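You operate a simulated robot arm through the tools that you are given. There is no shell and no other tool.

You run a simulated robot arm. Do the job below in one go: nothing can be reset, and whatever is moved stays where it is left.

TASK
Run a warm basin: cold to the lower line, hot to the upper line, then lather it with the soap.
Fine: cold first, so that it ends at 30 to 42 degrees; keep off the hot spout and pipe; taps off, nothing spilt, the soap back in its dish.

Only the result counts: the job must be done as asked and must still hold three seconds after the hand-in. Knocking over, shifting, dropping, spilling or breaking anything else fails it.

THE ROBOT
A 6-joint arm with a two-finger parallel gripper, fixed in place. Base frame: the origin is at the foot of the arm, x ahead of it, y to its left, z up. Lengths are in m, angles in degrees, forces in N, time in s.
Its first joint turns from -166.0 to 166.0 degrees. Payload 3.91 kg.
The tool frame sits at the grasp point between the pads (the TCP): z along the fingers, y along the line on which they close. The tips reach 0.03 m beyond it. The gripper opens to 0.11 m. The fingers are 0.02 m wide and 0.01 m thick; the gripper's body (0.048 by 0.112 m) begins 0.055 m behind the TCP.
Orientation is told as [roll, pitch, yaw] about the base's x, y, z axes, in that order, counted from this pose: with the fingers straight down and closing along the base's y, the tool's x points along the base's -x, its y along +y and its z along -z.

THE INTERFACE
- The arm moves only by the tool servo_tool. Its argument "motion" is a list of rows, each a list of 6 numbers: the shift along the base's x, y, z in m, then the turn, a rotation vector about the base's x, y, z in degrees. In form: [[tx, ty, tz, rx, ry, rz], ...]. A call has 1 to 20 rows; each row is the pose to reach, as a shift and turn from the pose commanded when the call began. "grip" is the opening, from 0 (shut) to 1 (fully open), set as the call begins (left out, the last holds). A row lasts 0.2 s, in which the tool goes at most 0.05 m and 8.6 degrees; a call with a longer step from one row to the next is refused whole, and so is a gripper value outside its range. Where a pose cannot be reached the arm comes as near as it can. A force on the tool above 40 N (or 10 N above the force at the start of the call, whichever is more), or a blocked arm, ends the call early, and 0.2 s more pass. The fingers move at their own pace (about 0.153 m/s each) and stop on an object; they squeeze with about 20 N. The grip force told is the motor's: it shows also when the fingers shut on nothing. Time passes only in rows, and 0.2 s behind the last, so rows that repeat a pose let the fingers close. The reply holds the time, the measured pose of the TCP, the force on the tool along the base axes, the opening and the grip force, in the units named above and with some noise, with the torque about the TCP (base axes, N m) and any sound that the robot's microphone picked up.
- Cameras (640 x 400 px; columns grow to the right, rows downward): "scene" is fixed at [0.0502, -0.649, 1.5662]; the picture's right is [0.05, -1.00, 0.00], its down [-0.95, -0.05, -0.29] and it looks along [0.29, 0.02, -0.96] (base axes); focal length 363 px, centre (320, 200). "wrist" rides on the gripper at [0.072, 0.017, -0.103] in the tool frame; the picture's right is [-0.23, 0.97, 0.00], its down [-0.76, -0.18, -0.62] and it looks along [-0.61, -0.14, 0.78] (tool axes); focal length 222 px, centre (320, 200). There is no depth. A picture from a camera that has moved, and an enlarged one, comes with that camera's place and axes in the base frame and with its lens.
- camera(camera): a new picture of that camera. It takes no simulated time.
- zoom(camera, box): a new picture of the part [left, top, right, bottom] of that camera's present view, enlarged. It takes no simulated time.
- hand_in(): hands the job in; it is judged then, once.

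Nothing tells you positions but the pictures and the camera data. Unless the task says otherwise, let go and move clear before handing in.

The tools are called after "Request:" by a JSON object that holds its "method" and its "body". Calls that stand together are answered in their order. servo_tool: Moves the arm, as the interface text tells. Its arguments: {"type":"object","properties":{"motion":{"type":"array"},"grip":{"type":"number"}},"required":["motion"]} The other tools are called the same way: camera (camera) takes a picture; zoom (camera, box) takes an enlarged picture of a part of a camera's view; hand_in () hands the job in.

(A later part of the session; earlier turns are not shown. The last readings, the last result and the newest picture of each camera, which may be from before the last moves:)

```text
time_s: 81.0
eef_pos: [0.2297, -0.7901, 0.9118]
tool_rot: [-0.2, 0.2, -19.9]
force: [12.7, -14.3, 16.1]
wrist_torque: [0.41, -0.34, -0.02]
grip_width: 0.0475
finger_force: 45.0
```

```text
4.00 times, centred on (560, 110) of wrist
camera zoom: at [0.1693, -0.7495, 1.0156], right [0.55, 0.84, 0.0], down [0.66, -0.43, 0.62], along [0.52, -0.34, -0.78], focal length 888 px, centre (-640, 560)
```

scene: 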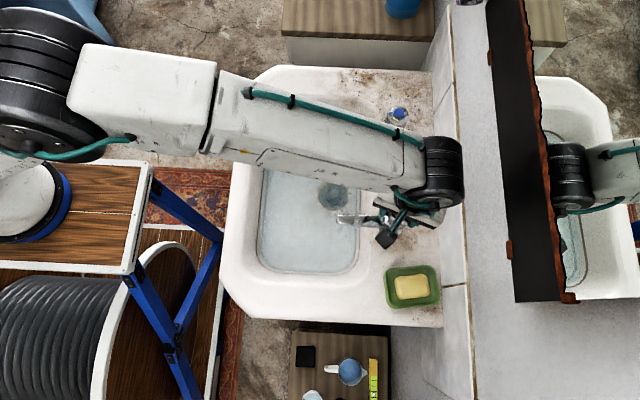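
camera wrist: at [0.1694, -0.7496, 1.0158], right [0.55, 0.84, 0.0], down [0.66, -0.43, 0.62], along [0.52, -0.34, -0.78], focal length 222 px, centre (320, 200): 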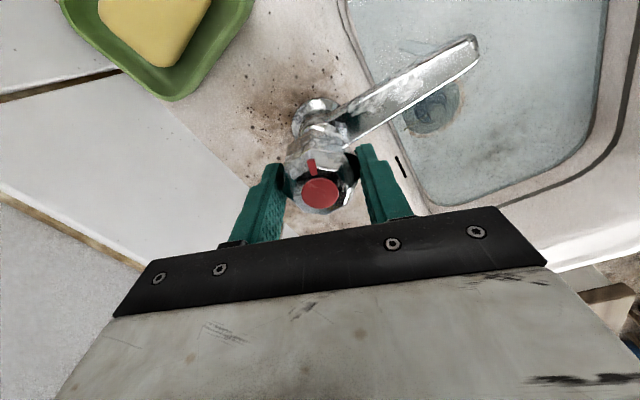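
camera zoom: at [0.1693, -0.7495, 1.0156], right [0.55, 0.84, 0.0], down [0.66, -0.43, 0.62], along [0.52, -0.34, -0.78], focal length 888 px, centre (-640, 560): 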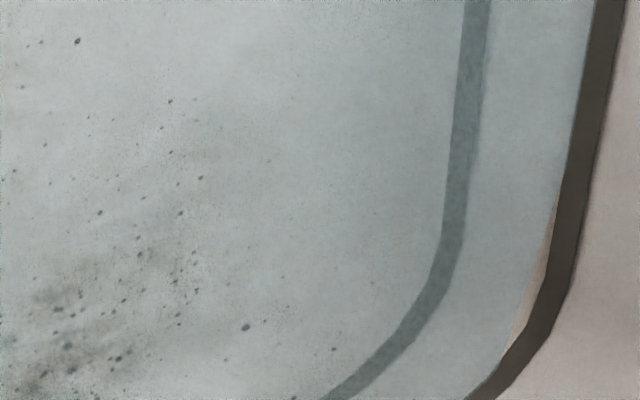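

The water has reached the lower edge of the upper line. I hold 0.4 s and turn the hot tap off.

Request:
{"method": "servo_tool", "body": {"motion": [[0, 0, 0, 0, 0, 0], [0, 0, 0, 0, 0, 0], [0, 0, 0, 0, 0, -8], [0, 0, 0, 0, 0, -16], [0, 0, 0, 0, 0, -24], [0, 0, 0, 0, 0, -32], [0, 0, 0, 0, 0, -40], [0, 0, 0, 0, 0, -48], [0, 0, 0, 0, 0, -56], [0, 0, 0, 0, 0, -64], [0, 0, 0, 0, 0, -70], [0, 0, 0, 0, 0, -70]]}}

Request:
{"method": "zoom", "body": {"camera": "scene", "box": [250, 190, 410, 290]}}

Request:
{"method": "camera", "body": {"camera": "wrist"}}

```text
time_s: 83.6
eef_pos: [0.2307, -0.7901, 0.9121]
tool_rot: [-0.1, 0.0, -89.9]
force: [23.0, -11.7, 16.0]
wrist_torque: [0.03, -1.04, 0.16]
grip_width: 0.0474
finger_force: 45.0
```

```text
4.00 times, centred on (330, 240) of scene
camera zoom: at [0.0502, -0.649, 1.5662], right [0.05, -1.0, 0.0], down [-0.95, -0.05, -0.29], along [0.29, 0.02, -0.96], focal length 1450 px, centre (280, 40)
```

zoom: 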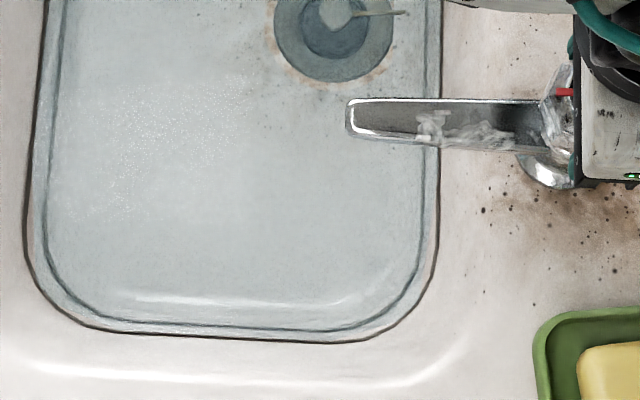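

```text
taken
camera wrist: at [0.2485, -0.7177, 1.0155], right [0.97, -0.23, 0.0], down [-0.18, -0.76, 0.62], along [-0.14, -0.61, -0.78], focal length 222 px, centre (320, 200)
```

wrist: 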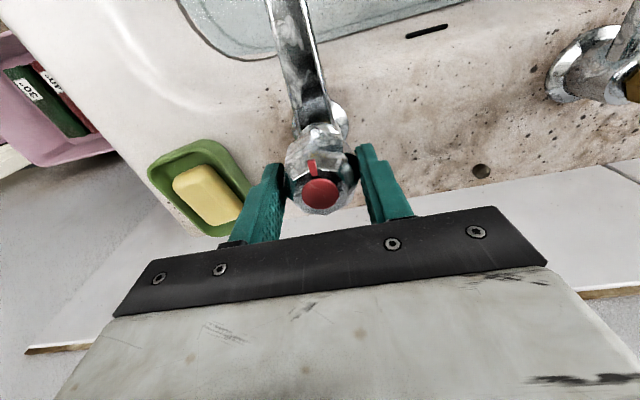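

The hot stream has stopped and its mark is back at the closed position. I check the level against the upper line.

Request:
{"method": "zoom", "body": {"camera": "scene", "box": [245, 230, 309, 270]}}

Request:
{"method": "zoom", "body": {"camera": "scene", "box": [320, 240, 384, 280]}}

Request:
{"method": "zoom", "body": {"camera": "wrist", "box": [170, 0, 330, 100]}}

```text
10.00 times, centred on (277, 250) of scene
camera zoom: at [0.0502, -0.649, 1.5662], right [0.05, -1.0, 0.0], down [-0.95, -0.05, -0.29], along [0.29, 0.02, -0.96], focal length 3626 px, centre (750, -300)
```

zoom: 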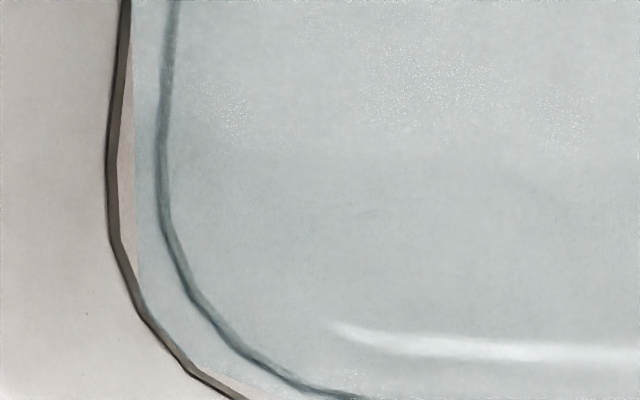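

```text
10.00 times, centred on (352, 260) of scene
camera zoom: at [0.0502, -0.649, 1.5662], right [0.05, -1.0, 0.0], down [-0.95, -0.05, -0.29], along [0.29, 0.02, -0.96], focal length 3626 px, centre (0, -400)
```

zoom: 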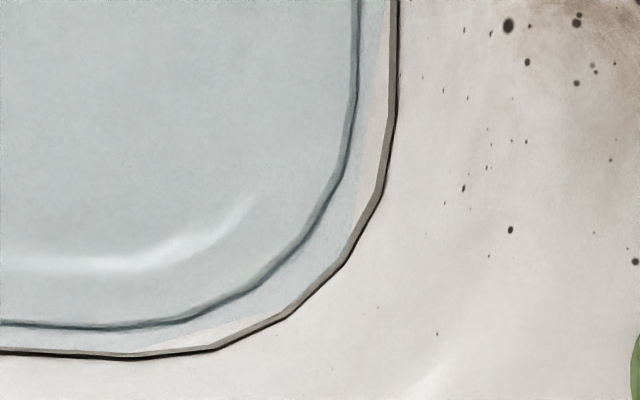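

```text
4.00 times, centred on (250, 50) of wrist
camera zoom: at [0.2485, -0.7177, 1.0155], right [0.97, -0.23, 0.0], down [-0.18, -0.76, 0.62], along [-0.14, -0.61, -0.78], focal length 888 px, centre (600, 800)
```

zoom: 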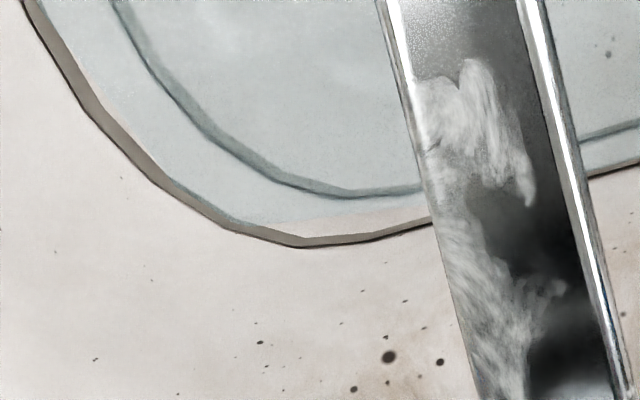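

The level is at the upper line all round. I release the hot tap and rise, then study the soap in its dish, which I put at about [0.103, -0.829], top z≈0.83.

Request:
{"method": "servo_tool", "body": {"motion": [[0, 0, 0, 0, 0, 0], [0, 0, 0, 0, 0, 0], [0, 0, 0, 0, 0, 0], [0, 0, 0.03, 0, 0, 0], [0, 0, 0.07, 0, 0, 0], [0, 0, 0.11, 0, 0, 0], [0, 0, 0.12, 0, 0, 0], [0, 0, 0.12, 0, 0, 0]], "grip": 1.0}}

Request:
{"method": "zoom", "body": {"camera": "wrist", "box": [190, 90, 350, 190]}}

Request:
{"method": "zoom", "body": {"camera": "scene", "box": [375, 255, 455, 305]}}

Request:
{"method": "camera", "body": {"camera": "scene"}}

```text
time_s: 85.4
eef_pos: [0.2307, -0.789, 1.0318]
tool_rot: [-0.1, 0.1, -89.9]
force: [-0.6, -0.1, 0.5]
wrist_torque: [-0.01, -0.02, -0.02]
grip_width: 0.1101
finger_force: 0.0
```

```text
4.00 times, centred on (270, 140) of wrist
camera zoom: at [0.2485, -0.7178, 1.1357], right [0.97, -0.23, 0.0], down [-0.18, -0.76, 0.62], along [-0.14, -0.61, -0.78], focal length 888 px, centre (520, 440)
```

zoom: 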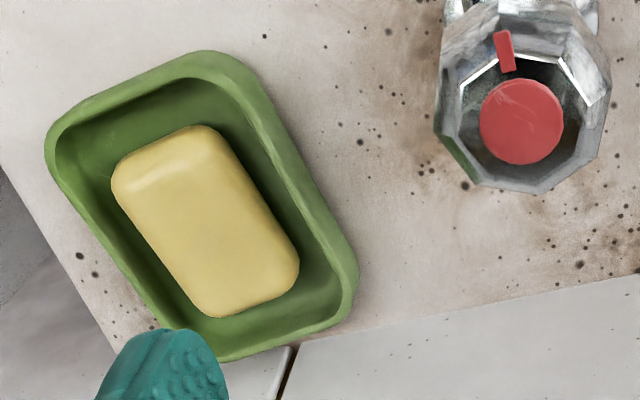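

```text
8.00 times, centred on (415, 280) of scene
camera zoom: at [0.0502, -0.649, 1.5662], right [0.05, -1.0, 0.0], down [-0.95, -0.05, -0.29], along [0.29, 0.02, -0.96], focal length 2901 px, centre (-440, -440)
```

zoom: 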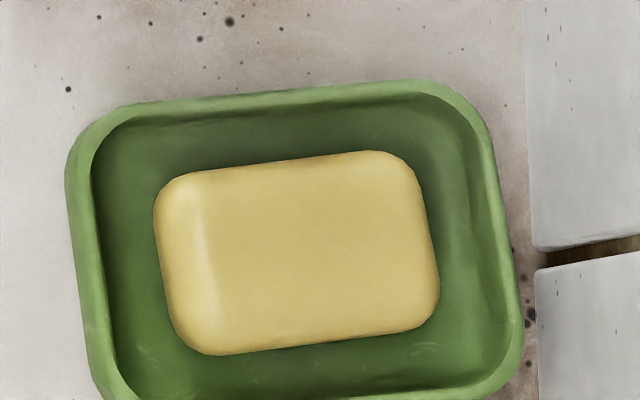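

```text
taken
```

scene: 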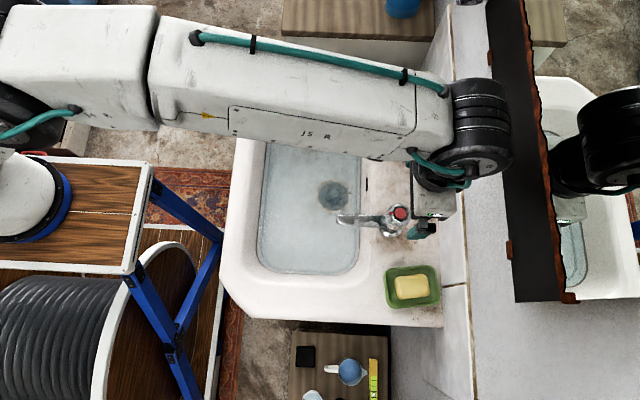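

The soap lies along y (tilted about 8°) in the dish with some room on each side. I get the complete dish outline from both cameras to fix the rim height and the gaps for the fingers.

Request:
{"method": "zoom", "body": {"camera": "scene", "box": [375, 262, 455, 312]}}

Request:
{"method": "zoom", "body": {"camera": "wrist", "box": [190, 95, 286, 155]}}

Request:
{"method": "zoom", "body": {"camera": "scene", "box": [250, 190, 410, 290]}}

```text
8.00 times, centred on (415, 287) of scene
camera zoom: at [0.0502, -0.649, 1.5662], right [0.05, -1.0, 0.0], down [-0.95, -0.05, -0.29], along [0.29, 0.02, -0.96], focal length 2901 px, centre (-440, -496)
```

zoom: 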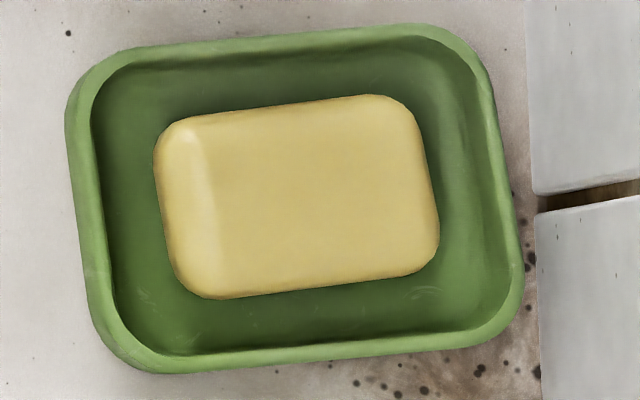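

```text
6.67 times, centred on (238, 125) of wrist
camera zoom: at [0.2485, -0.7178, 1.1357], right [0.97, -0.23, 0.0], down [-0.18, -0.76, 0.62], along [-0.14, -0.61, -0.78], focal length 1481 px, centre (867, 700)
```

zoom: 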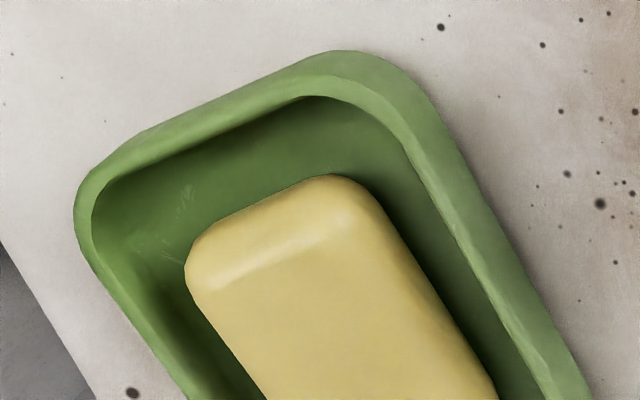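

```text
4.00 times, centred on (330, 240) of scene
camera zoom: at [0.0502, -0.649, 1.5662], right [0.05, -1.0, 0.0], down [-0.95, -0.05, -0.29], along [0.29, 0.02, -0.96], focal length 1450 px, centre (280, 40)
```

zoom: 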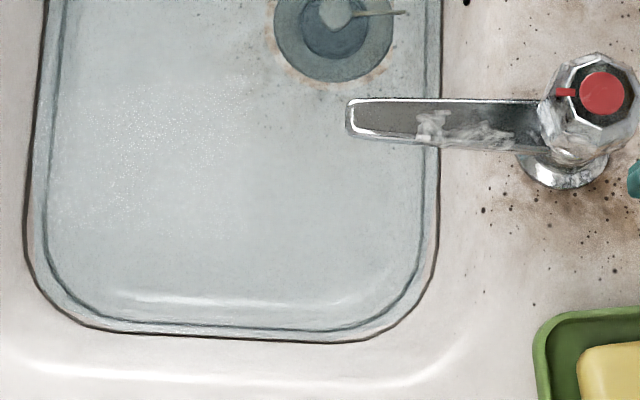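

The dish interior is about 9.5 x 7.5 cm and the soap about 6.7 x 4.6 cm at [0.104, -0.830], both turned about 10.5°, leaving 1.4 cm per side for the 1 cm fingers. I move above it, yaw to match, and lean the tool slightly so the wrist stays off the mirror.

Request:
{"method": "servo_tool", "body": {"motion": [[-0.02, 0.004, 0, 0, 0, 2], [-0.045, 0.008, 0, 0, 0, 4], [-0.07, 0.012, 0, 0, 0, 6], [-0.095, 0.016, 0, 0, 0, 8], [-0.115, 0.02, 0, 0, 0, 9.5], [-0.125, 0.02, 0, 0, 0, 10.5], [-0.125, 0.02, 0, 0, 0, 10.5]]}}

Request:
{"method": "servo_tool", "body": {"motion": [[0, 0, 0, -3.9, -0.73, 0], [0, 0, 0, -7.9, -1.46, 0], [0, 0, 0, -11.8, -2.19, 0], [0, -0.02, 0, -11.8, -2.19, 0], [0, -0.04, -0.02, -11.8, -2.19, 0], [0, -0.06, -0.04, -11.8, -2.19, 0], [0, -0.06, -0.06, -11.8, -2.19, 0], [0, -0.06, -0.06, -11.8, -2.19, 0]]}}

Request:
{"method": "camera", "body": {"camera": "wrist"}}

Request:
{"method": "camera", "body": {"camera": "scene"}}

```text
time_s: 87.0
eef_pos: [0.1036, -0.7697, 1.0303]
tool_rot: [-0.1, 0.1, -79.4]
force: [-0.3, -0.9, 0.0]
wrist_torque: [0.02, -0.04, 0.04]
grip_width: 0.1099
finger_force: 0.0
```

```text
time_s: 88.8
eef_pos: [0.104, -0.8288, 0.9712]
tool_rot: [-0.1, -11.9, -79.5]
force: [0.1, -0.2, -0.6]
wrist_torque: [0.02, -0.01, 0.02]
grip_width: 0.1099
finger_force: 0.1
```

```text
taken
camera wrist: at [0.1059, -0.7363, 1.0569], right [1.0, -0.04, 0.05], down [-0.06, -0.64, 0.77], along [0.0, -0.77, -0.64], focal length 222 px, centre (320, 200)
```

wrist: 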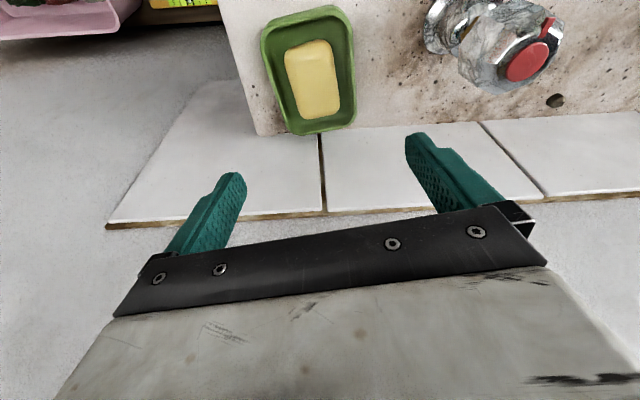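

```text
taken
```

scene: 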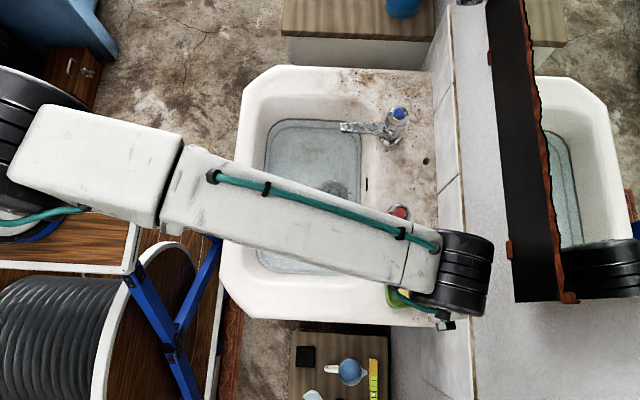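

The wrist clears the mirror and the soap's short side is parallel to the closing direction. I zoom in to check the soap against the dish rim.

Request:
{"method": "zoom", "body": {"camera": "wrist", "box": [240, 0, 400, 140]}}

Request:
{"method": "zoom", "body": {"camera": "scene", "box": [260, 100, 388, 180]}}

Request:
{"method": "zoom", "body": {"camera": "scene", "box": [370, 220, 498, 340]}}

```text
2.86 times, centred on (320, 70) of wrist
camera zoom: at [0.1059, -0.7363, 1.0569], right [1.0, -0.04, 0.05], down [-0.06, -0.64, 0.77], along [0.0, -0.77, -0.64], focal length 635 px, centre (320, 571)
```

zoom: 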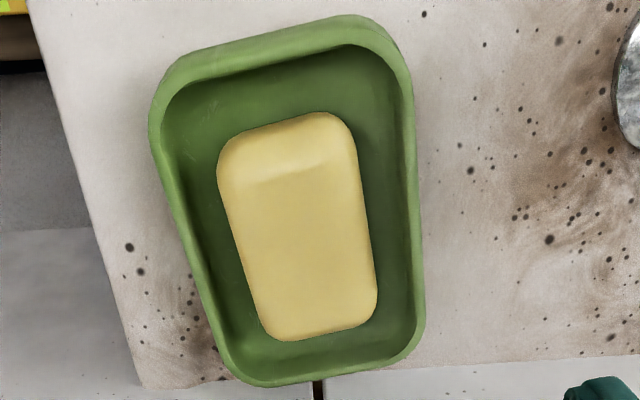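

```text
5.00 times, centred on (324, 140) of scene
camera zoom: at [0.0502, -0.649, 1.5662], right [0.05, -1.0, 0.0], down [-0.95, -0.05, -0.29], along [0.29, 0.02, -0.96], focal length 1813 px, centre (300, 500)
```

zoom: 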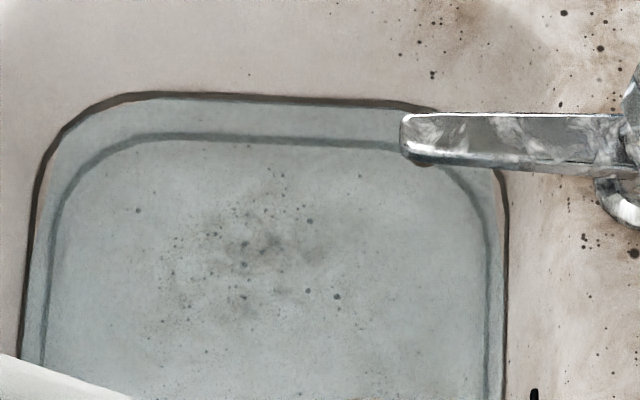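

```text
3.33 times, centred on (434, 280) of scene
camera zoom: at [0.0502, -0.649, 1.5662], right [0.05, -1.0, 0.0], down [-0.95, -0.05, -0.29], along [0.29, 0.02, -0.96], focal length 1209 px, centre (-60, -67)
```

zoom: 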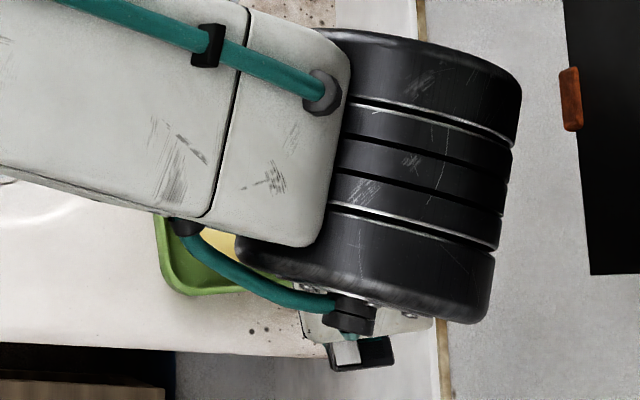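

The gaps are about 1.5 cm on each side, and the level stands in the upper line on the far wall too. I set the fingers to 5 cm and come down to just above the rim first.

Request:
{"method": "servo_tool", "body": {"motion": [[0, 0.003, -0.01, 0, 0, 0], [0, 0.004, -0.03, 0, 0, 0], [0, 0.004, -0.05, 0, 0, 0], [0, 0.004, -0.07, 0, 0, 0], [0, 0.004, -0.085, 0, 0, 0], [0, 0.004, -0.085, 0, 0, 0]], "grip": 0.455}}

Request:
{"method": "camera", "body": {"camera": "wrist"}}

Request:
{"method": "camera", "body": {"camera": "scene"}}

```text
time_s: 90.2
eef_pos: [0.1045, -0.8268, 0.8846]
tool_rot: [-0.1, -11.9, -79.5]
force: [-0.4, -0.4, 0.4]
wrist_torque: [0.01, -0.01, 0.0]
grip_width: 0.0504
finger_force: 0.1
```

```text
taken
camera wrist: at [0.1057, -0.7321, 0.9721], right [1.0, -0.04, 0.05], down [-0.06, -0.64, 0.77], along [0.0, -0.77, -0.64], focal length 222 px, centre (320, 200)
```

wrist: 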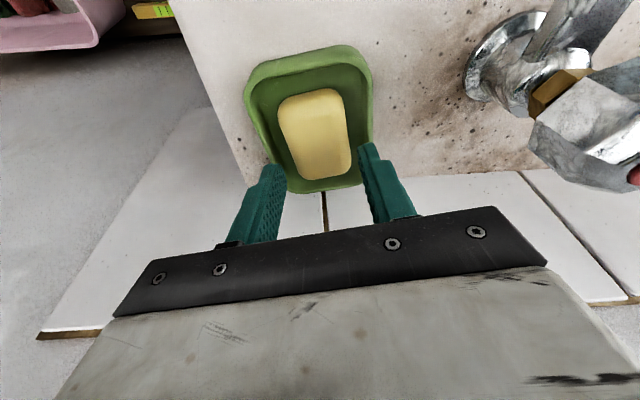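

```text
taken
```

scene: 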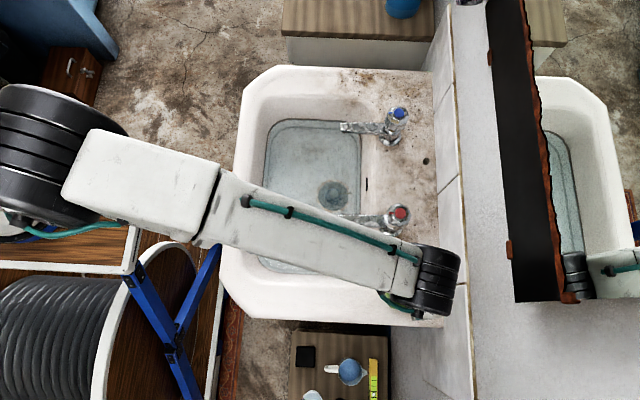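

The fingers hang just above the dish with the soap between them. I zoom in to check the centring.

Request:
{"method": "zoom", "body": {"camera": "wrist", "box": [230, 30, 420, 220]}}

Request:
{"method": "zoom", "body": {"camera": "scene", "box": [330, 190, 474, 330]}}

```text
2.11 times, centred on (325, 125) of wrist
camera zoom: at [0.1057, -0.7321, 0.9721], right [1.0, -0.04, 0.05], down [-0.06, -0.64, 0.77], along [0.0, -0.77, -0.64], focal length 468 px, centre (310, 358)
```

zoom: 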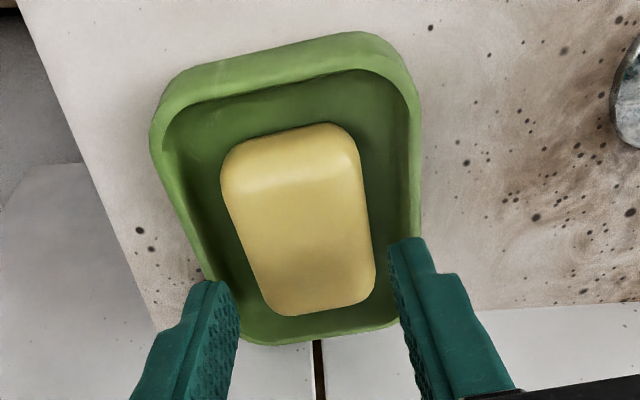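

```text
2.86 times, centred on (402, 260) of scene
camera zoom: at [0.0502, -0.649, 1.5662], right [0.05, -1.0, 0.0], down [-0.95, -0.05, -0.29], along [0.29, 0.02, -0.96], focal length 1036 px, centre (86, 29)
```

zoom: 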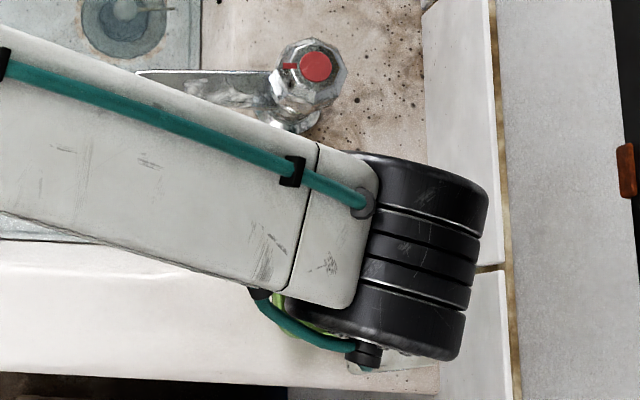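

Centring looks right. I lower slowly by 3.3 cm so the tips go about 1 cm below the soap's top, watching the force.

Request:
{"method": "servo_tool", "body": {"motion": [[0, 0, -0.01, 0, 0, 0], [0, 0, -0.018, 0, 0, 0], [0, 0, -0.023, 0, 0, 0], [0, 0, -0.027, 0, 0, 0], [0, 0, -0.03, 0, 0, 0], [0, 0, -0.033, 0, 0, 0], [0, 0, -0.033, 0, 0, 0]]}}

Request:
{"method": "camera", "body": {"camera": "wrist"}}

Request:
{"method": "zoom", "body": {"camera": "wrist", "box": [230, 90, 420, 240]}}

```text
time_s: 91.8
eef_pos: [0.1047, -0.8245, 0.8531]
tool_rot: [-0.1, -11.9, -79.5]
force: [0.0, -0.4, 2.2]
wrist_torque: [-0.05, 0.03, 0.01]
grip_width: 0.0489
finger_force: 0.1
```

```text
taken
camera wrist: at [0.1059, -0.7321, 0.9399], right [1.0, -0.04, 0.05], down [-0.06, -0.64, 0.77], along [0.0, -0.77, -0.64], focal length 222 px, centre (320, 200)
```

wrist: 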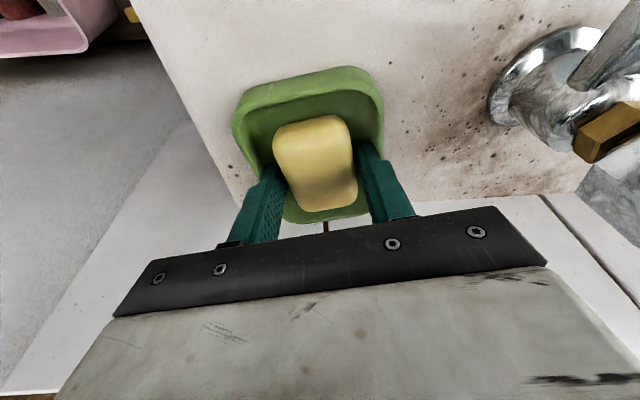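

```text
2.67 times, centred on (325, 165) of wrist
camera zoom: at [0.1059, -0.7321, 0.9399], right [1.0, -0.04, 0.05], down [-0.06, -0.64, 0.77], along [0.0, -0.77, -0.64], focal length 592 px, centre (307, 293)
```

zoom: 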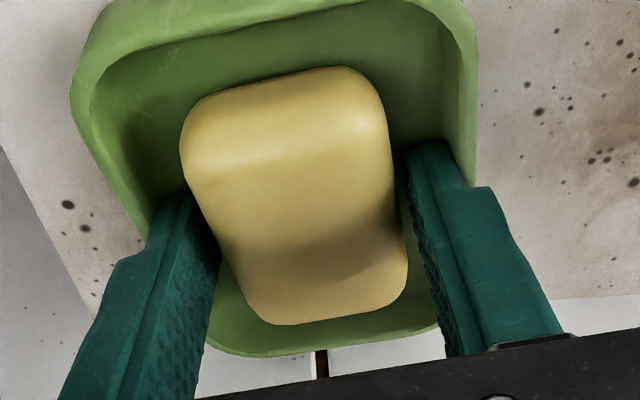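

The tips are in the gaps and the dish walls just brush the fingers' outsides (opening went to 0.0489). I narrow slightly to 4.75 cm and go 4 mm deeper for a better hold.

Request:
{"method": "servo_tool", "body": {"motion": [[0, 0, 0, 0, 0, 0], [0, 0, 0, 0, 0, 0], [0, 0, -0.002, 0, 0, 0], [0, 0, -0.004, 0, 0, 0], [0, 0, -0.004, 0, 0, 0]], "grip": 0.432}}

Request:
{"method": "zoom", "body": {"camera": "wrist", "box": [230, 90, 420, 240]}}

```text
time_s: 93.0
eef_pos: [0.1039, -0.8258, 0.8521]
tool_rot: [-0.1, -12.1, -79.5]
force: [0.2, 5.3, 25.3]
wrist_torque: [0.25, -0.16, 0.02]
grip_width: 0.0474
finger_force: 0.1
```

```text
2.67 times, centred on (325, 165) of wrist
camera zoom: at [0.1059, -0.732, 0.9385], right [1.0, -0.04, 0.05], down [-0.06, -0.64, 0.77], along [0.0, -0.77, -0.64], focal length 592 px, centre (307, 293)
```

zoom: 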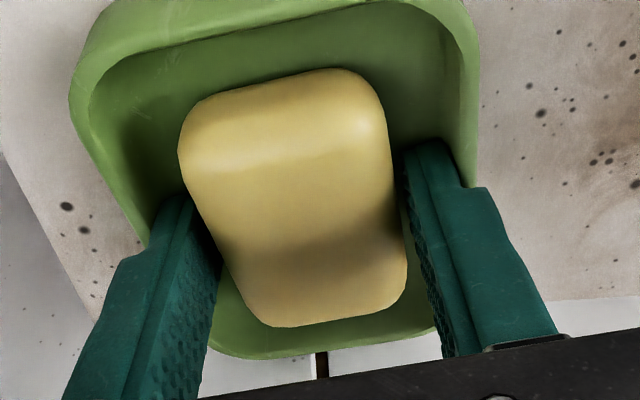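

The tips met the dish floor (25 N up), so the soap stands about 2 cm above it and is fully between the pads. I back off 5 mm and close on the soap.

Request:
{"method": "servo_tool", "body": {"motion": [[0, 0, 0.003, 0, 0, 0], [0, 0, 0.005, 0, 0, 0], [0, 0, 0.005, 0, 0, 0]]}}

Request:
{"method": "servo_tool", "body": {"motion": [[0, 0, 0, 0, 0, 0], [0, 0, 0, 0, 0, 0], [0, 0, 0, 0, 0, 0]], "grip": 0.0}}

Request:
{"method": "zoom", "body": {"camera": "wrist", "box": [230, 90, 420, 240]}}

```text
time_s: 93.8
eef_pos: [0.1045, -0.8254, 0.8523]
tool_rot: [0.0, -11.9, -79.5]
force: [-0.1, -0.6, 0.4]
wrist_torque: [0.0, 0.0, -0.03]
grip_width: 0.0475
finger_force: 0.1
```

```text
time_s: 94.6
eef_pos: [0.1051, -0.8259, 0.8545]
tool_rot: [-0.1, -11.9, -79.5]
force: [0.2, 0.1, -0.4]
wrist_torque: [0.03, 0.02, 0.02]
grip_width: 0.0435
finger_force: 20.2
```

```text
2.67 times, centred on (325, 165) of wrist
camera zoom: at [0.1059, -0.7323, 0.9407], right [1.0, -0.04, 0.05], down [-0.06, -0.64, 0.77], along [0.0, -0.77, -0.64], focal length 592 px, centre (307, 293)
```

zoom: 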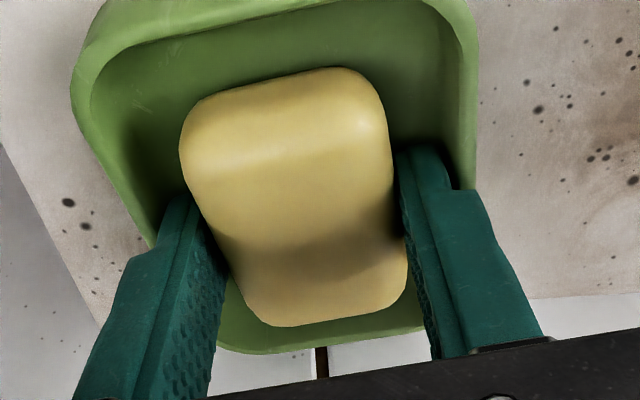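

The soap is held (0.0435 m wide, 20 N). I lift it straight up to about z=1.0 and check that it comes along and the dish stays.

Request:
{"method": "servo_tool", "body": {"motion": [[0, 0, 0.01, 0, 0, 0], [0, 0, 0.025, 0, 0, 0], [0, 0, 0.045, 0, 0, 0], [0, 0, 0.07, 0, 0, 0], [0, 0, 0.1, 0, 0, 0], [0, 0, 0.13, 0, 0, 0], [0, 0, 0.15, 0, 0, 0], [0, 0, 0.15, 0, 0, 0]]}}

Request:
{"method": "camera", "body": {"camera": "wrist"}}

Request:
{"method": "camera", "body": {"camera": "scene"}}

```text
time_s: 96.4
eef_pos: [0.1049, -0.8263, 1.0049]
tool_rot: [0.0, -12.0, -79.4]
force: [-0.1, 0.1, -0.9]
wrist_torque: [0.0, -0.02, 0.01]
grip_width: 0.0435
finger_force: 19.7
```

```text
taken
camera wrist: at [0.1056, -0.7326, 1.0913], right [1.0, -0.04, 0.05], down [-0.06, -0.64, 0.77], along [0.0, -0.77, -0.64], focal length 222 px, centre (320, 200)
```

wrist: 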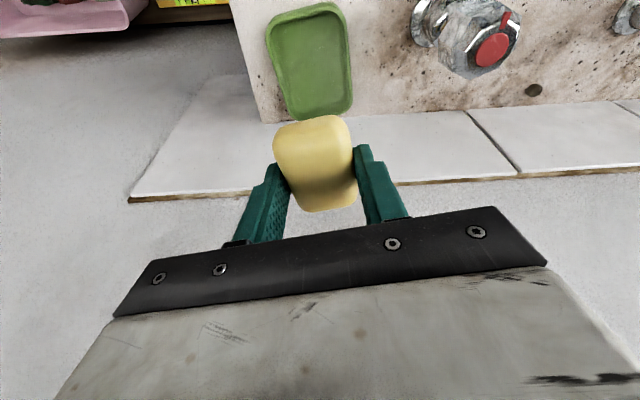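

```text
taken
```

scene: 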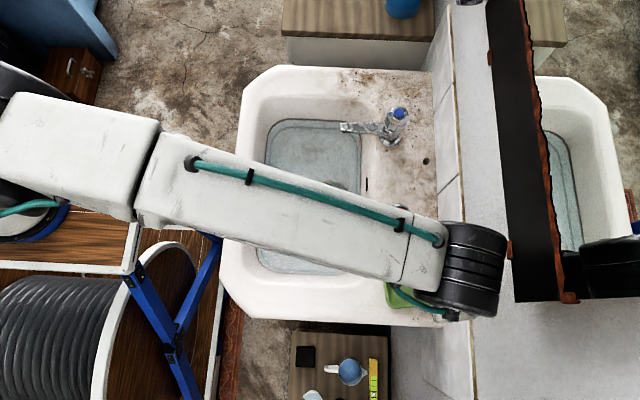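

The soap is securely held and the dish stayed put. I carry it at z≈1.0 over to above the basin at about [0.30, -0.59], straightening the tool on the way.

Request:
{"method": "servo_tool", "body": {"motion": [[0.005, 0.02, 0.01, 0, 0, 0], [0.015, 0.05, 0.015, 2, 0.37, 0], [0.035, 0.08, 0.015, 4, 0.74, 0], [0.06, 0.11, 0.015, 6, 1.11, 0], [0.085, 0.14, 0.015, 8, 1.48, 0], [0.11, 0.165, 0.015, 10, 1.85, 0], [0.135, 0.19, 0.015, 11.8, 2.19, 0], [0.16, 0.215, 0.015, 11.8, 2.19, 0], [0.185, 0.23, 0.01, 11.8, 2.19, 0], [0.1955, 0.2355, 0, 11.8, 2.19, 0], [0.1955, 0.2355, 0, 11.8, 2.19, 0]]}}

Request:
{"method": "camera", "body": {"camera": "wrist"}}

Request:
{"method": "camera", "body": {"camera": "scene"}}

```text
time_s: 98.8
eef_pos: [0.3008, -0.5888, 1.0044]
tool_rot: [-0.1, 0.1, -79.5]
force: [-0.1, 0.3, -0.6]
wrist_torque: [0.02, -0.01, 0.02]
grip_width: 0.0435
finger_force: 19.9
```

```text
taken
camera wrist: at [0.3058, -0.5155, 1.108], right [1.0, -0.05, 0.0], down [-0.03, -0.78, 0.62], along [-0.03, -0.62, -0.78], focal length 222 px, centre (320, 200)
```

wrist: 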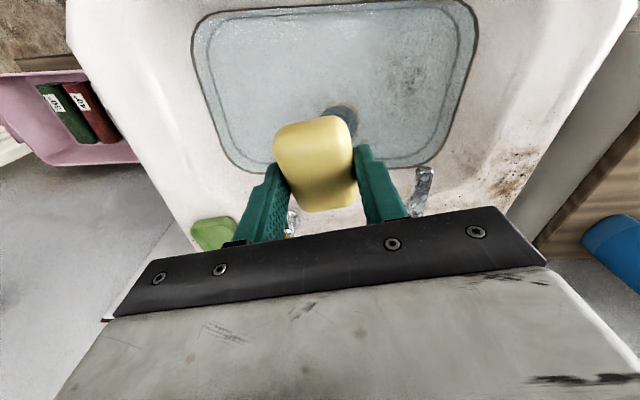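

```text
taken
```

scene: 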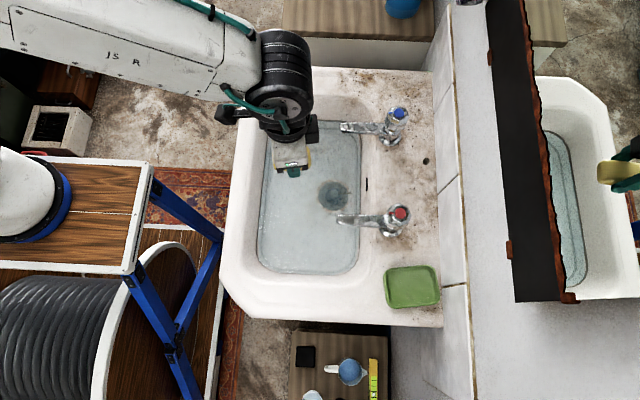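

The soap is over the basin, clear of both spouts. I lower it into the water step by step, first to TCP z≈0.80.

Request:
{"method": "servo_tool", "body": {"motion": [[0, 0, -0.03, 0, 0, 0], [0, 0, -0.06, 0, 0, 0], [0, 0, -0.09, 0, 0, 0], [0, 0, -0.12, 0, 0, 0], [0, 0, -0.15, 0, 0, 0], [0, 0, -0.175, 0, 0, 0], [0, 0, -0.195, 0, 0, 0], [0, 0, -0.205, 0, 0, 0], [0, 0, -0.205, 0, 0, 0]]}}

Request:
{"method": "camera", "body": {"camera": "wrist"}}

Request:
{"method": "camera", "body": {"camera": "scene"}}

```text
time_s: 100.8
eef_pos: [0.3005, -0.5899, 0.7998]
tool_rot: [-0.1, 0.1, -79.6]
force: [-0.2, -0.2, -0.2]
wrist_torque: [-0.02, -0.02, -0.01]
grip_width: 0.0435
finger_force: 19.5
```

```text
taken
camera wrist: at [0.3053, -0.5168, 0.9038], right [1.0, -0.05, 0.0], down [-0.03, -0.78, 0.62], along [-0.03, -0.62, -0.78], focal length 222 px, centre (320, 200)
```

wrist: 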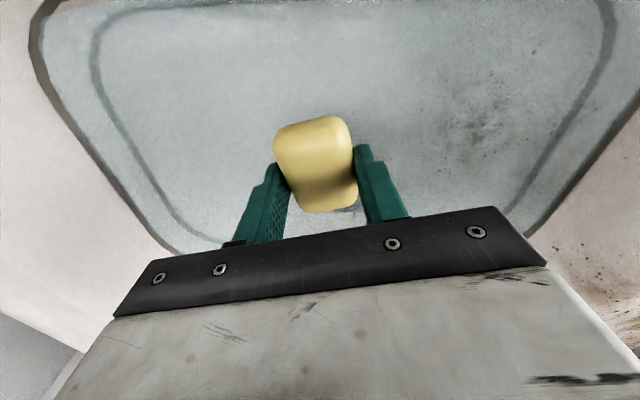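

```text
taken
```

scene: 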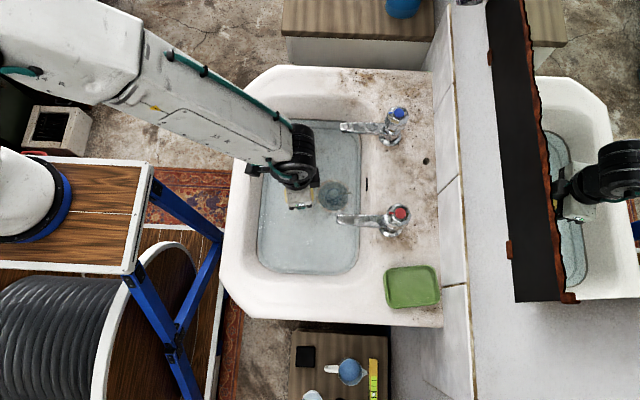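

The soap still hangs just above the water, with nothing touching. I lower another 4.5 cm to put it under.

Request:
{"method": "servo_tool", "body": {"motion": [[0, 0, -0.012, 0, 0, 0], [0, 0, -0.024, 0, 0, 0], [0, 0, -0.036, 0, 0, 0], [0, 0, -0.045, 0, 0, 0], [0, 0, -0.045, 0, 0, 0]]}}

Request:
{"method": "camera", "body": {"camera": "wrist"}}

Request:
{"method": "zoom", "body": {"camera": "scene", "box": [220, 110, 412, 290]}}

```text
time_s: 102.0
eef_pos: [0.3003, -0.5891, 0.754]
tool_rot: [-0.1, 0.0, -79.5]
force: [-0.3, -0.9, 0.5]
wrist_torque: [-0.01, -0.03, 0.02]
grip_width: 0.0433
finger_force: 20.1
```

```text
taken
camera wrist: at [0.3053, -0.5162, 0.858], right [1.0, -0.05, 0.0], down [-0.03, -0.78, 0.62], along [-0.03, -0.62, -0.78], focal length 222 px, centre (320, 200)
```

wrist: 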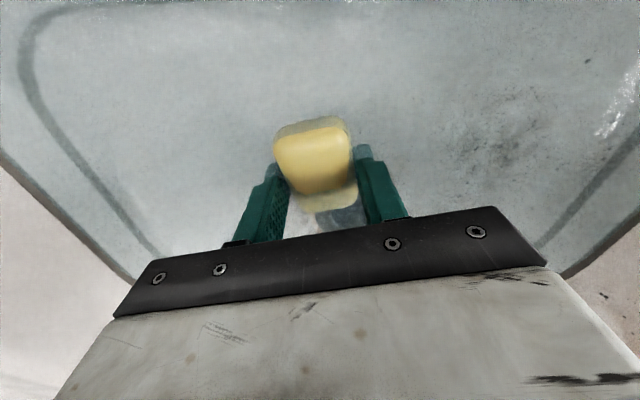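

```text
2.22 times, centred on (316, 200) of scene
camera zoom: at [0.0502, -0.649, 1.5662], right [0.05, -1.0, 0.0], down [-0.95, -0.05, -0.29], along [0.29, 0.02, -0.96], focal length 806 px, centre (329, 200)
```

zoom: 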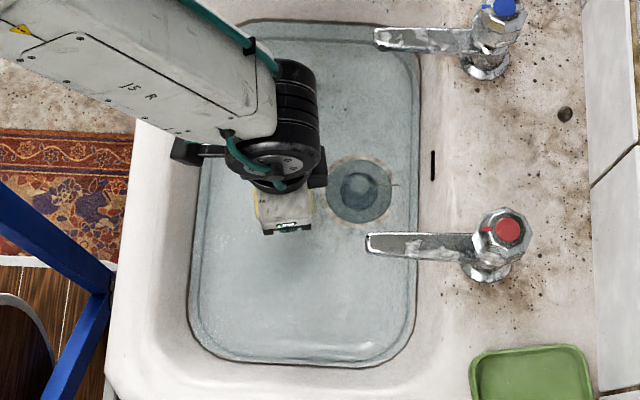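

The soap is half under water. I lower 1.2 cm more and stir gently in small ovals well inside the basin.

Request:
{"method": "servo_tool", "body": {"motion": [[0, 0, -0.006, 0, 0, 0], [0, 0, -0.012, 0, 0, 0], [0.02, 0.005, -0.012, 0, 0, 0], [0.04, 0, -0.012, 0, 0, 0], [0.05, -0.015, -0.012, 0, 0, 0], [0.04, -0.028, -0.012, 0, 0, 0], [0.02, -0.033, -0.012, 0, 0, 0], [0, -0.03, -0.012, 0, 0, 0], [-0.015, -0.015, -0.012, 0, 0, 0], [0, 0, -0.012, 0, 0, 0], [0.02, 0.005, -0.012, 0, 0, 0], [0.04, 0, -0.012, 0, 0, 0], [0.05, -0.015, -0.012, 0, 0, 0], [0.04, -0.028, -0.012, 0, 0, 0], [0.02, -0.033, -0.012, 0, 0, 0], [0, -0.03, -0.012, 0, 0, 0], [-0.015, -0.015, -0.012, 0, 0, 0], [0, 0, -0.012, 0, 0, 0]]}}

Request:
{"method": "camera", "body": {"camera": "wrist"}}

Request:
{"method": "camera", "body": {"camera": "scene"}}

```text
time_s: 105.8
eef_pos: [0.299, -0.5893, 0.744]
tool_rot: [-0.2, 0.1, -79.5]
force: [-1.1, 0.2, -0.3]
wrist_torque: [0.01, -0.01, 0.0]
grip_width: 0.0437
finger_force: 20.0
```

```text
taken
camera wrist: at [0.3041, -0.5164, 0.8466], right [1.0, -0.05, 0.0], down [-0.04, -0.78, 0.62], along [-0.03, -0.62, -0.78], focal length 222 px, centre (320, 200)
```

wrist: 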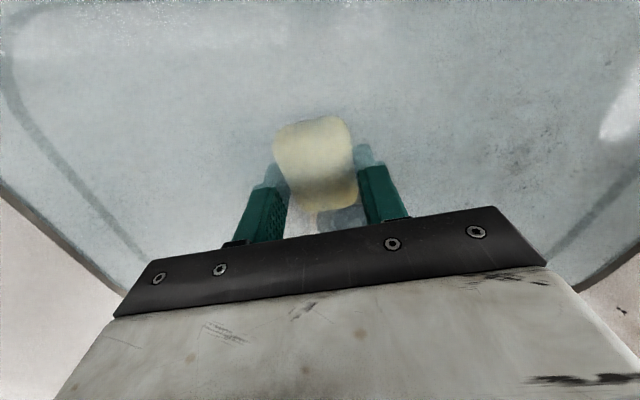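

```text
taken
```

scene: 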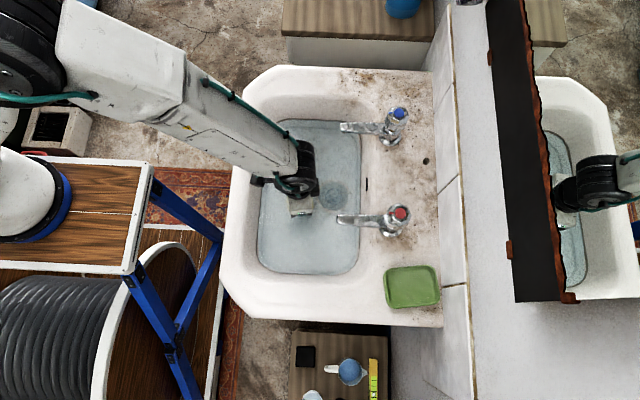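

The soap is fully under and the water looks slightly milky, but there's no clear foam yet. I keep stirring with somewhat longer strokes.

Request:
{"method": "servo_tool", "body": {"motion": [[0.03, 0.003, 0, 0, 0, 0], [0.055, -0.01, 0, 0, 0, 0], [0.05, -0.03, 0, 0, 0, 0], [0.02, -0.035, 0, 0, 0, 0], [-0.015, -0.03, 0, 0, 0, 0], [-0.03, -0.01, 0, 0, 0, 0], [0, 0.003, 0, 0, 0, 0], [0.03, 0.003, 0, 0, 0, 0], [0.055, -0.01, 0, 0, 0, 0], [0.05, -0.03, 0, 0, 0, 0], [0.02, -0.035, 0, 0, 0, 0], [-0.015, -0.03, 0, 0, 0, 0], [-0.03, -0.01, 0, 0, 0, 0], [0, 0.003, 0, 0, 0, 0], [0.03, 0.003, 0, 0, 0, 0], [0.055, -0.01, 0, 0, 0, 0], [0.05, -0.03, 0, 0, 0, 0], [0.02, -0.035, 0, 0, 0, 0], [-0.015, -0.03, 0, 0, 0, 0], [0, 0, 0, 0, 0, 0]]}}

Request:
{"method": "camera", "body": {"camera": "wrist"}}

Request:
{"method": "zoom", "body": {"camera": "scene", "box": [220, 110, 412, 290]}}

```text
time_s: 110.0
eef_pos: [0.298, -0.5921, 0.7432]
tool_rot: [-0.1, 0.2, -79.5]
force: [-1.0, 0.1, -1.3]
wrist_torque: [-0.02, 0.02, 0.02]
grip_width: 0.0434
finger_force: 20.0
```

```text
taken
camera wrist: at [0.3034, -0.5171, 0.8466], right [1.0, -0.05, 0.0], down [-0.04, -0.78, 0.62], along [-0.03, -0.62, -0.78], focal length 222 px, centre (320, 200)
```

wrist: 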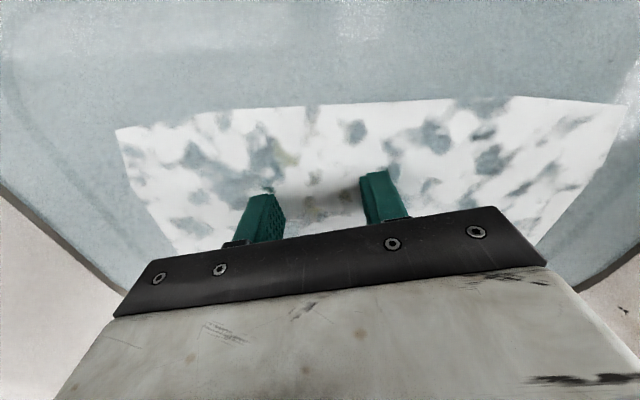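

```text
2.22 times, centred on (316, 200) of scene
camera zoom: at [0.0502, -0.649, 1.5662], right [0.05, -1.0, 0.0], down [-0.95, -0.05, -0.29], along [0.29, 0.02, -0.96], focal length 806 px, centre (329, 200)
```

zoom: 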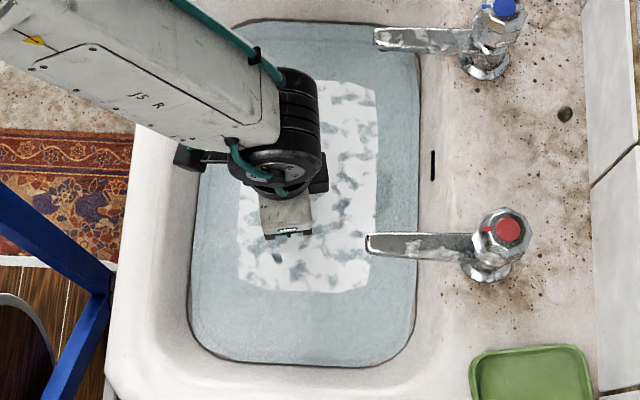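

Lather has appeared: a patch of foam now covers the middle of the basin. I stir one more round to see whether it grows.

Request:
{"method": "servo_tool", "body": {"motion": [[0.03, 0.003, 0, 0, 0, 0], [0.055, -0.01, 0, 0, 0, 0], [0.05, -0.03, 0, 0, 0, 0], [0.02, -0.035, 0, 0, 0, 0], [-0.015, -0.03, 0, 0, 0, 0], [-0.03, -0.01, 0, 0, 0, 0], [0, 0.003, 0, 0, 0, 0], [0.03, 0.003, 0, 0, 0, 0], [0.055, -0.01, 0, 0, 0, 0], [0.05, -0.03, 0, 0, 0, 0], [0.02, -0.035, 0, 0, 0, 0], [-0.015, -0.03, 0, 0, 0, 0], [-0.03, -0.01, 0, 0, 0, 0], [0, 0.003, 0, 0, 0, 0], [0.03, 0.003, 0, 0, 0, 0], [0.055, -0.01, 0, 0, 0, 0], [0.05, -0.03, 0, 0, 0, 0], [0.02, -0.035, 0, 0, 0, 0], [-0.015, -0.03, 0, 0, 0, 0], [0, 0, 0, 0, 0, 0]]}}

Request:
{"method": "zoom", "body": {"camera": "scene", "box": [220, 110, 412, 290]}}

```text
time_s: 114.2
eef_pos: [0.2983, -0.5911, 0.7426]
tool_rot: [-0.1, 0.1, -79.5]
force: [0.8, -0.3, 0.1]
wrist_torque: [-0.01, -0.03, -0.02]
grip_width: 0.0437
finger_force: 19.7
```

```text
2.22 times, centred on (316, 200) of scene
camera zoom: at [0.0502, -0.649, 1.5662], right [0.05, -1.0, 0.0], down [-0.95, -0.05, -0.29], along [0.29, 0.02, -0.96], focal length 806 px, centre (329, 200)
```

zoom: 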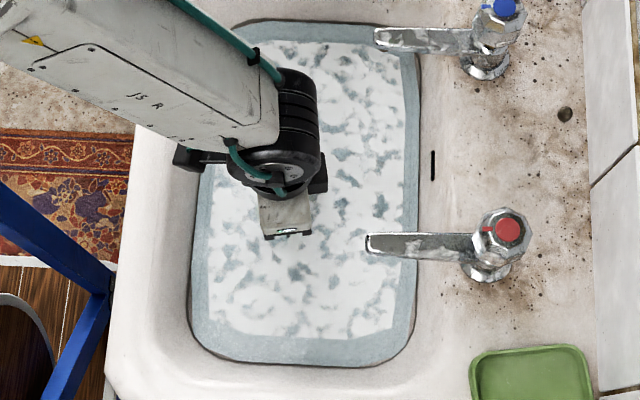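

The foam has grown over most of the surface. I do one more short round and check whether it has reached its full extent.

Request:
{"method": "servo_tool", "body": {"motion": [[0.03, 0.003, 0, 0, 0, 0], [0.055, -0.01, 0, 0, 0, 0], [0.05, -0.03, 0, 0, 0, 0], [0.02, -0.035, 0, 0, 0, 0], [-0.015, -0.03, 0, 0, 0, 0], [-0.03, -0.01, 0, 0, 0, 0], [0, 0.003, 0, 0, 0, 0], [0.03, 0.003, 0, 0, 0, 0], [0.055, -0.01, 0, 0, 0, 0], [0.05, -0.03, 0, 0, 0, 0], [0.02, -0.03, 0, 0, 0, 0], [0, -0.015, 0, 0, 0, 0], [0, 0, 0, 0, 0, 0]]}}

Request:
{"method": "zoom", "body": {"camera": "scene", "box": [220, 110, 412, 290]}}

```text
time_s: 117.0
eef_pos: [0.2997, -0.5905, 0.7419]
tool_rot: [-0.1, 0.1, -79.5]
force: [-0.3, 0.4, -0.6]
wrist_torque: [0.0, -0.02, 0.0]
grip_width: 0.0435
finger_force: 19.9
```

```text
2.22 times, centred on (316, 200) of scene
camera zoom: at [0.0502, -0.649, 1.5662], right [0.05, -1.0, 0.0], down [-0.95, -0.05, -0.29], along [0.29, 0.02, -0.96], focal length 806 px, centre (329, 200)
```

zoom: 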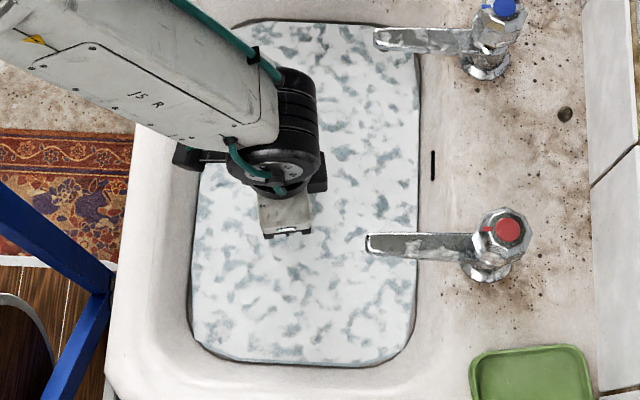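

The whole surface is covered in lather. I lift the soap straight up out of the water.

Request:
{"method": "servo_tool", "body": {"motion": [[0, 0, 0.015, 0, 0, 0], [0, 0, 0.03, 0, 0, 0], [0, 0, 0.05, 0, 0, 0], [0, 0, 0.08, 0, 0, 0], [0, 0, 0.11, 0, 0, 0], [0, 0, 0.14, 0, 0, 0], [0, 0, 0.17, 0, 0, 0], [0, 0, 0.2, 0, 0, 0], [0, 0, 0.23, 0, 0, 0], [0, 0, 0.255, 0, 0, 0], [0, 0, 0.262, 0, 0, 0], [0, 0, 0.262, 0, 0, 0], [0, 0, 0.262, 0, 0, 0]]}}

Request:
{"method": "camera", "body": {"camera": "wrist"}}

Request:
{"method": "camera", "body": {"camera": "scene"}}

```text
time_s: 119.8
eef_pos: [0.2997, -0.5896, 1.0056]
tool_rot: [-0.2, 0.1, -79.5]
force: [0.2, 0.4, -0.8]
wrist_torque: [-0.01, 0.01, -0.02]
grip_width: 0.0436
finger_force: 19.9
```

```text
taken
camera wrist: at [0.3048, -0.516, 1.1089], right [1.0, -0.05, 0.0], down [-0.03, -0.78, 0.62], along [-0.03, -0.62, -0.78], focal length 222 px, centre (320, 200)
```

wrist: 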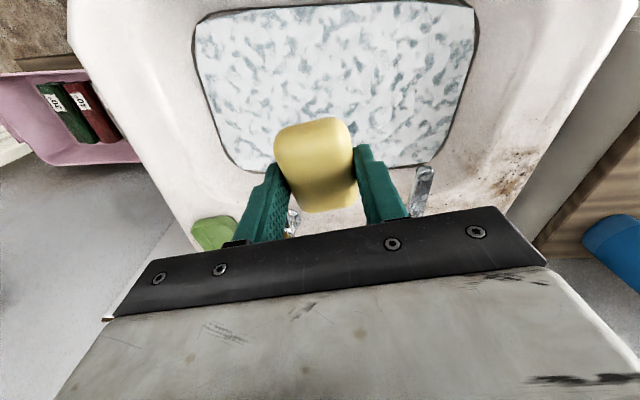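

```text
taken
```

scene: 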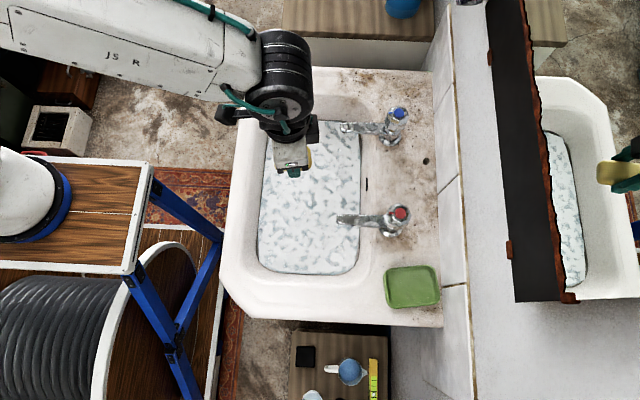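

The soap sits in the grip as before. I carry it back along the same path to above its dish.

Request:
{"method": "servo_tool", "body": {"motion": [[-0.0105, -0.0055, 0.01, 0, 0, 0], [-0.0355, -0.0205, 0.015, 0, 0, 0], [-0.0605, -0.0455, 0.015, 0, 0, 0], [-0.0855, -0.0705, 0.015, -2, -0.37, 0], [-0.1105, -0.0955, 0.015, -4, -0.74, 0], [-0.1355, -0.1255, 0.015, -6, -1.11, 0], [-0.1605, -0.1555, 0.015, -8, -1.48, 0], [-0.1805, -0.1855, 0.015, -10, -1.85, 0], [-0.1905, -0.2155, 0.01, -11.8, -2.19, 0], [-0.1955, -0.2355, 0, -11.8, -2.19, 0], [-0.1955, -0.2355, 0, -11.8, -2.19, 0], [-0.1955, -0.2355, 0, -11.8, -2.19, 0]]}}

Request:
{"method": "camera", "body": {"camera": "wrist"}}

Request:
{"method": "camera", "body": {"camera": "scene"}}

```text
time_s: 122.4
eef_pos: [0.1058, -0.8266, 1.004]
tool_rot: [-0.1, -12.0, -79.6]
force: [-0.6, 0.2, -1.2]
wrist_torque: [-0.03, 0.02, -0.02]
grip_width: 0.0436
finger_force: 20.3
```

```text
taken
camera wrist: at [0.1063, -0.7322, 1.0899], right [1.0, -0.04, 0.05], down [-0.06, -0.64, 0.77], along [0.0, -0.77, -0.64], focal length 222 px, centre (320, 200)
```

wrist: 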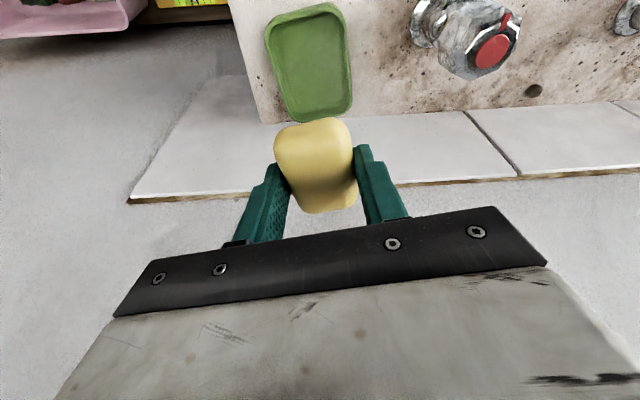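

```text
taken
```

scene: 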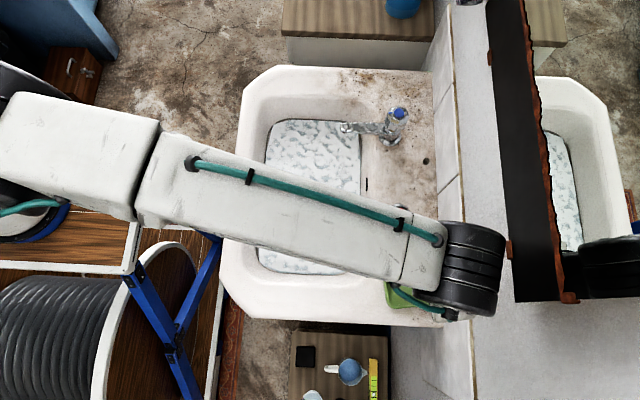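

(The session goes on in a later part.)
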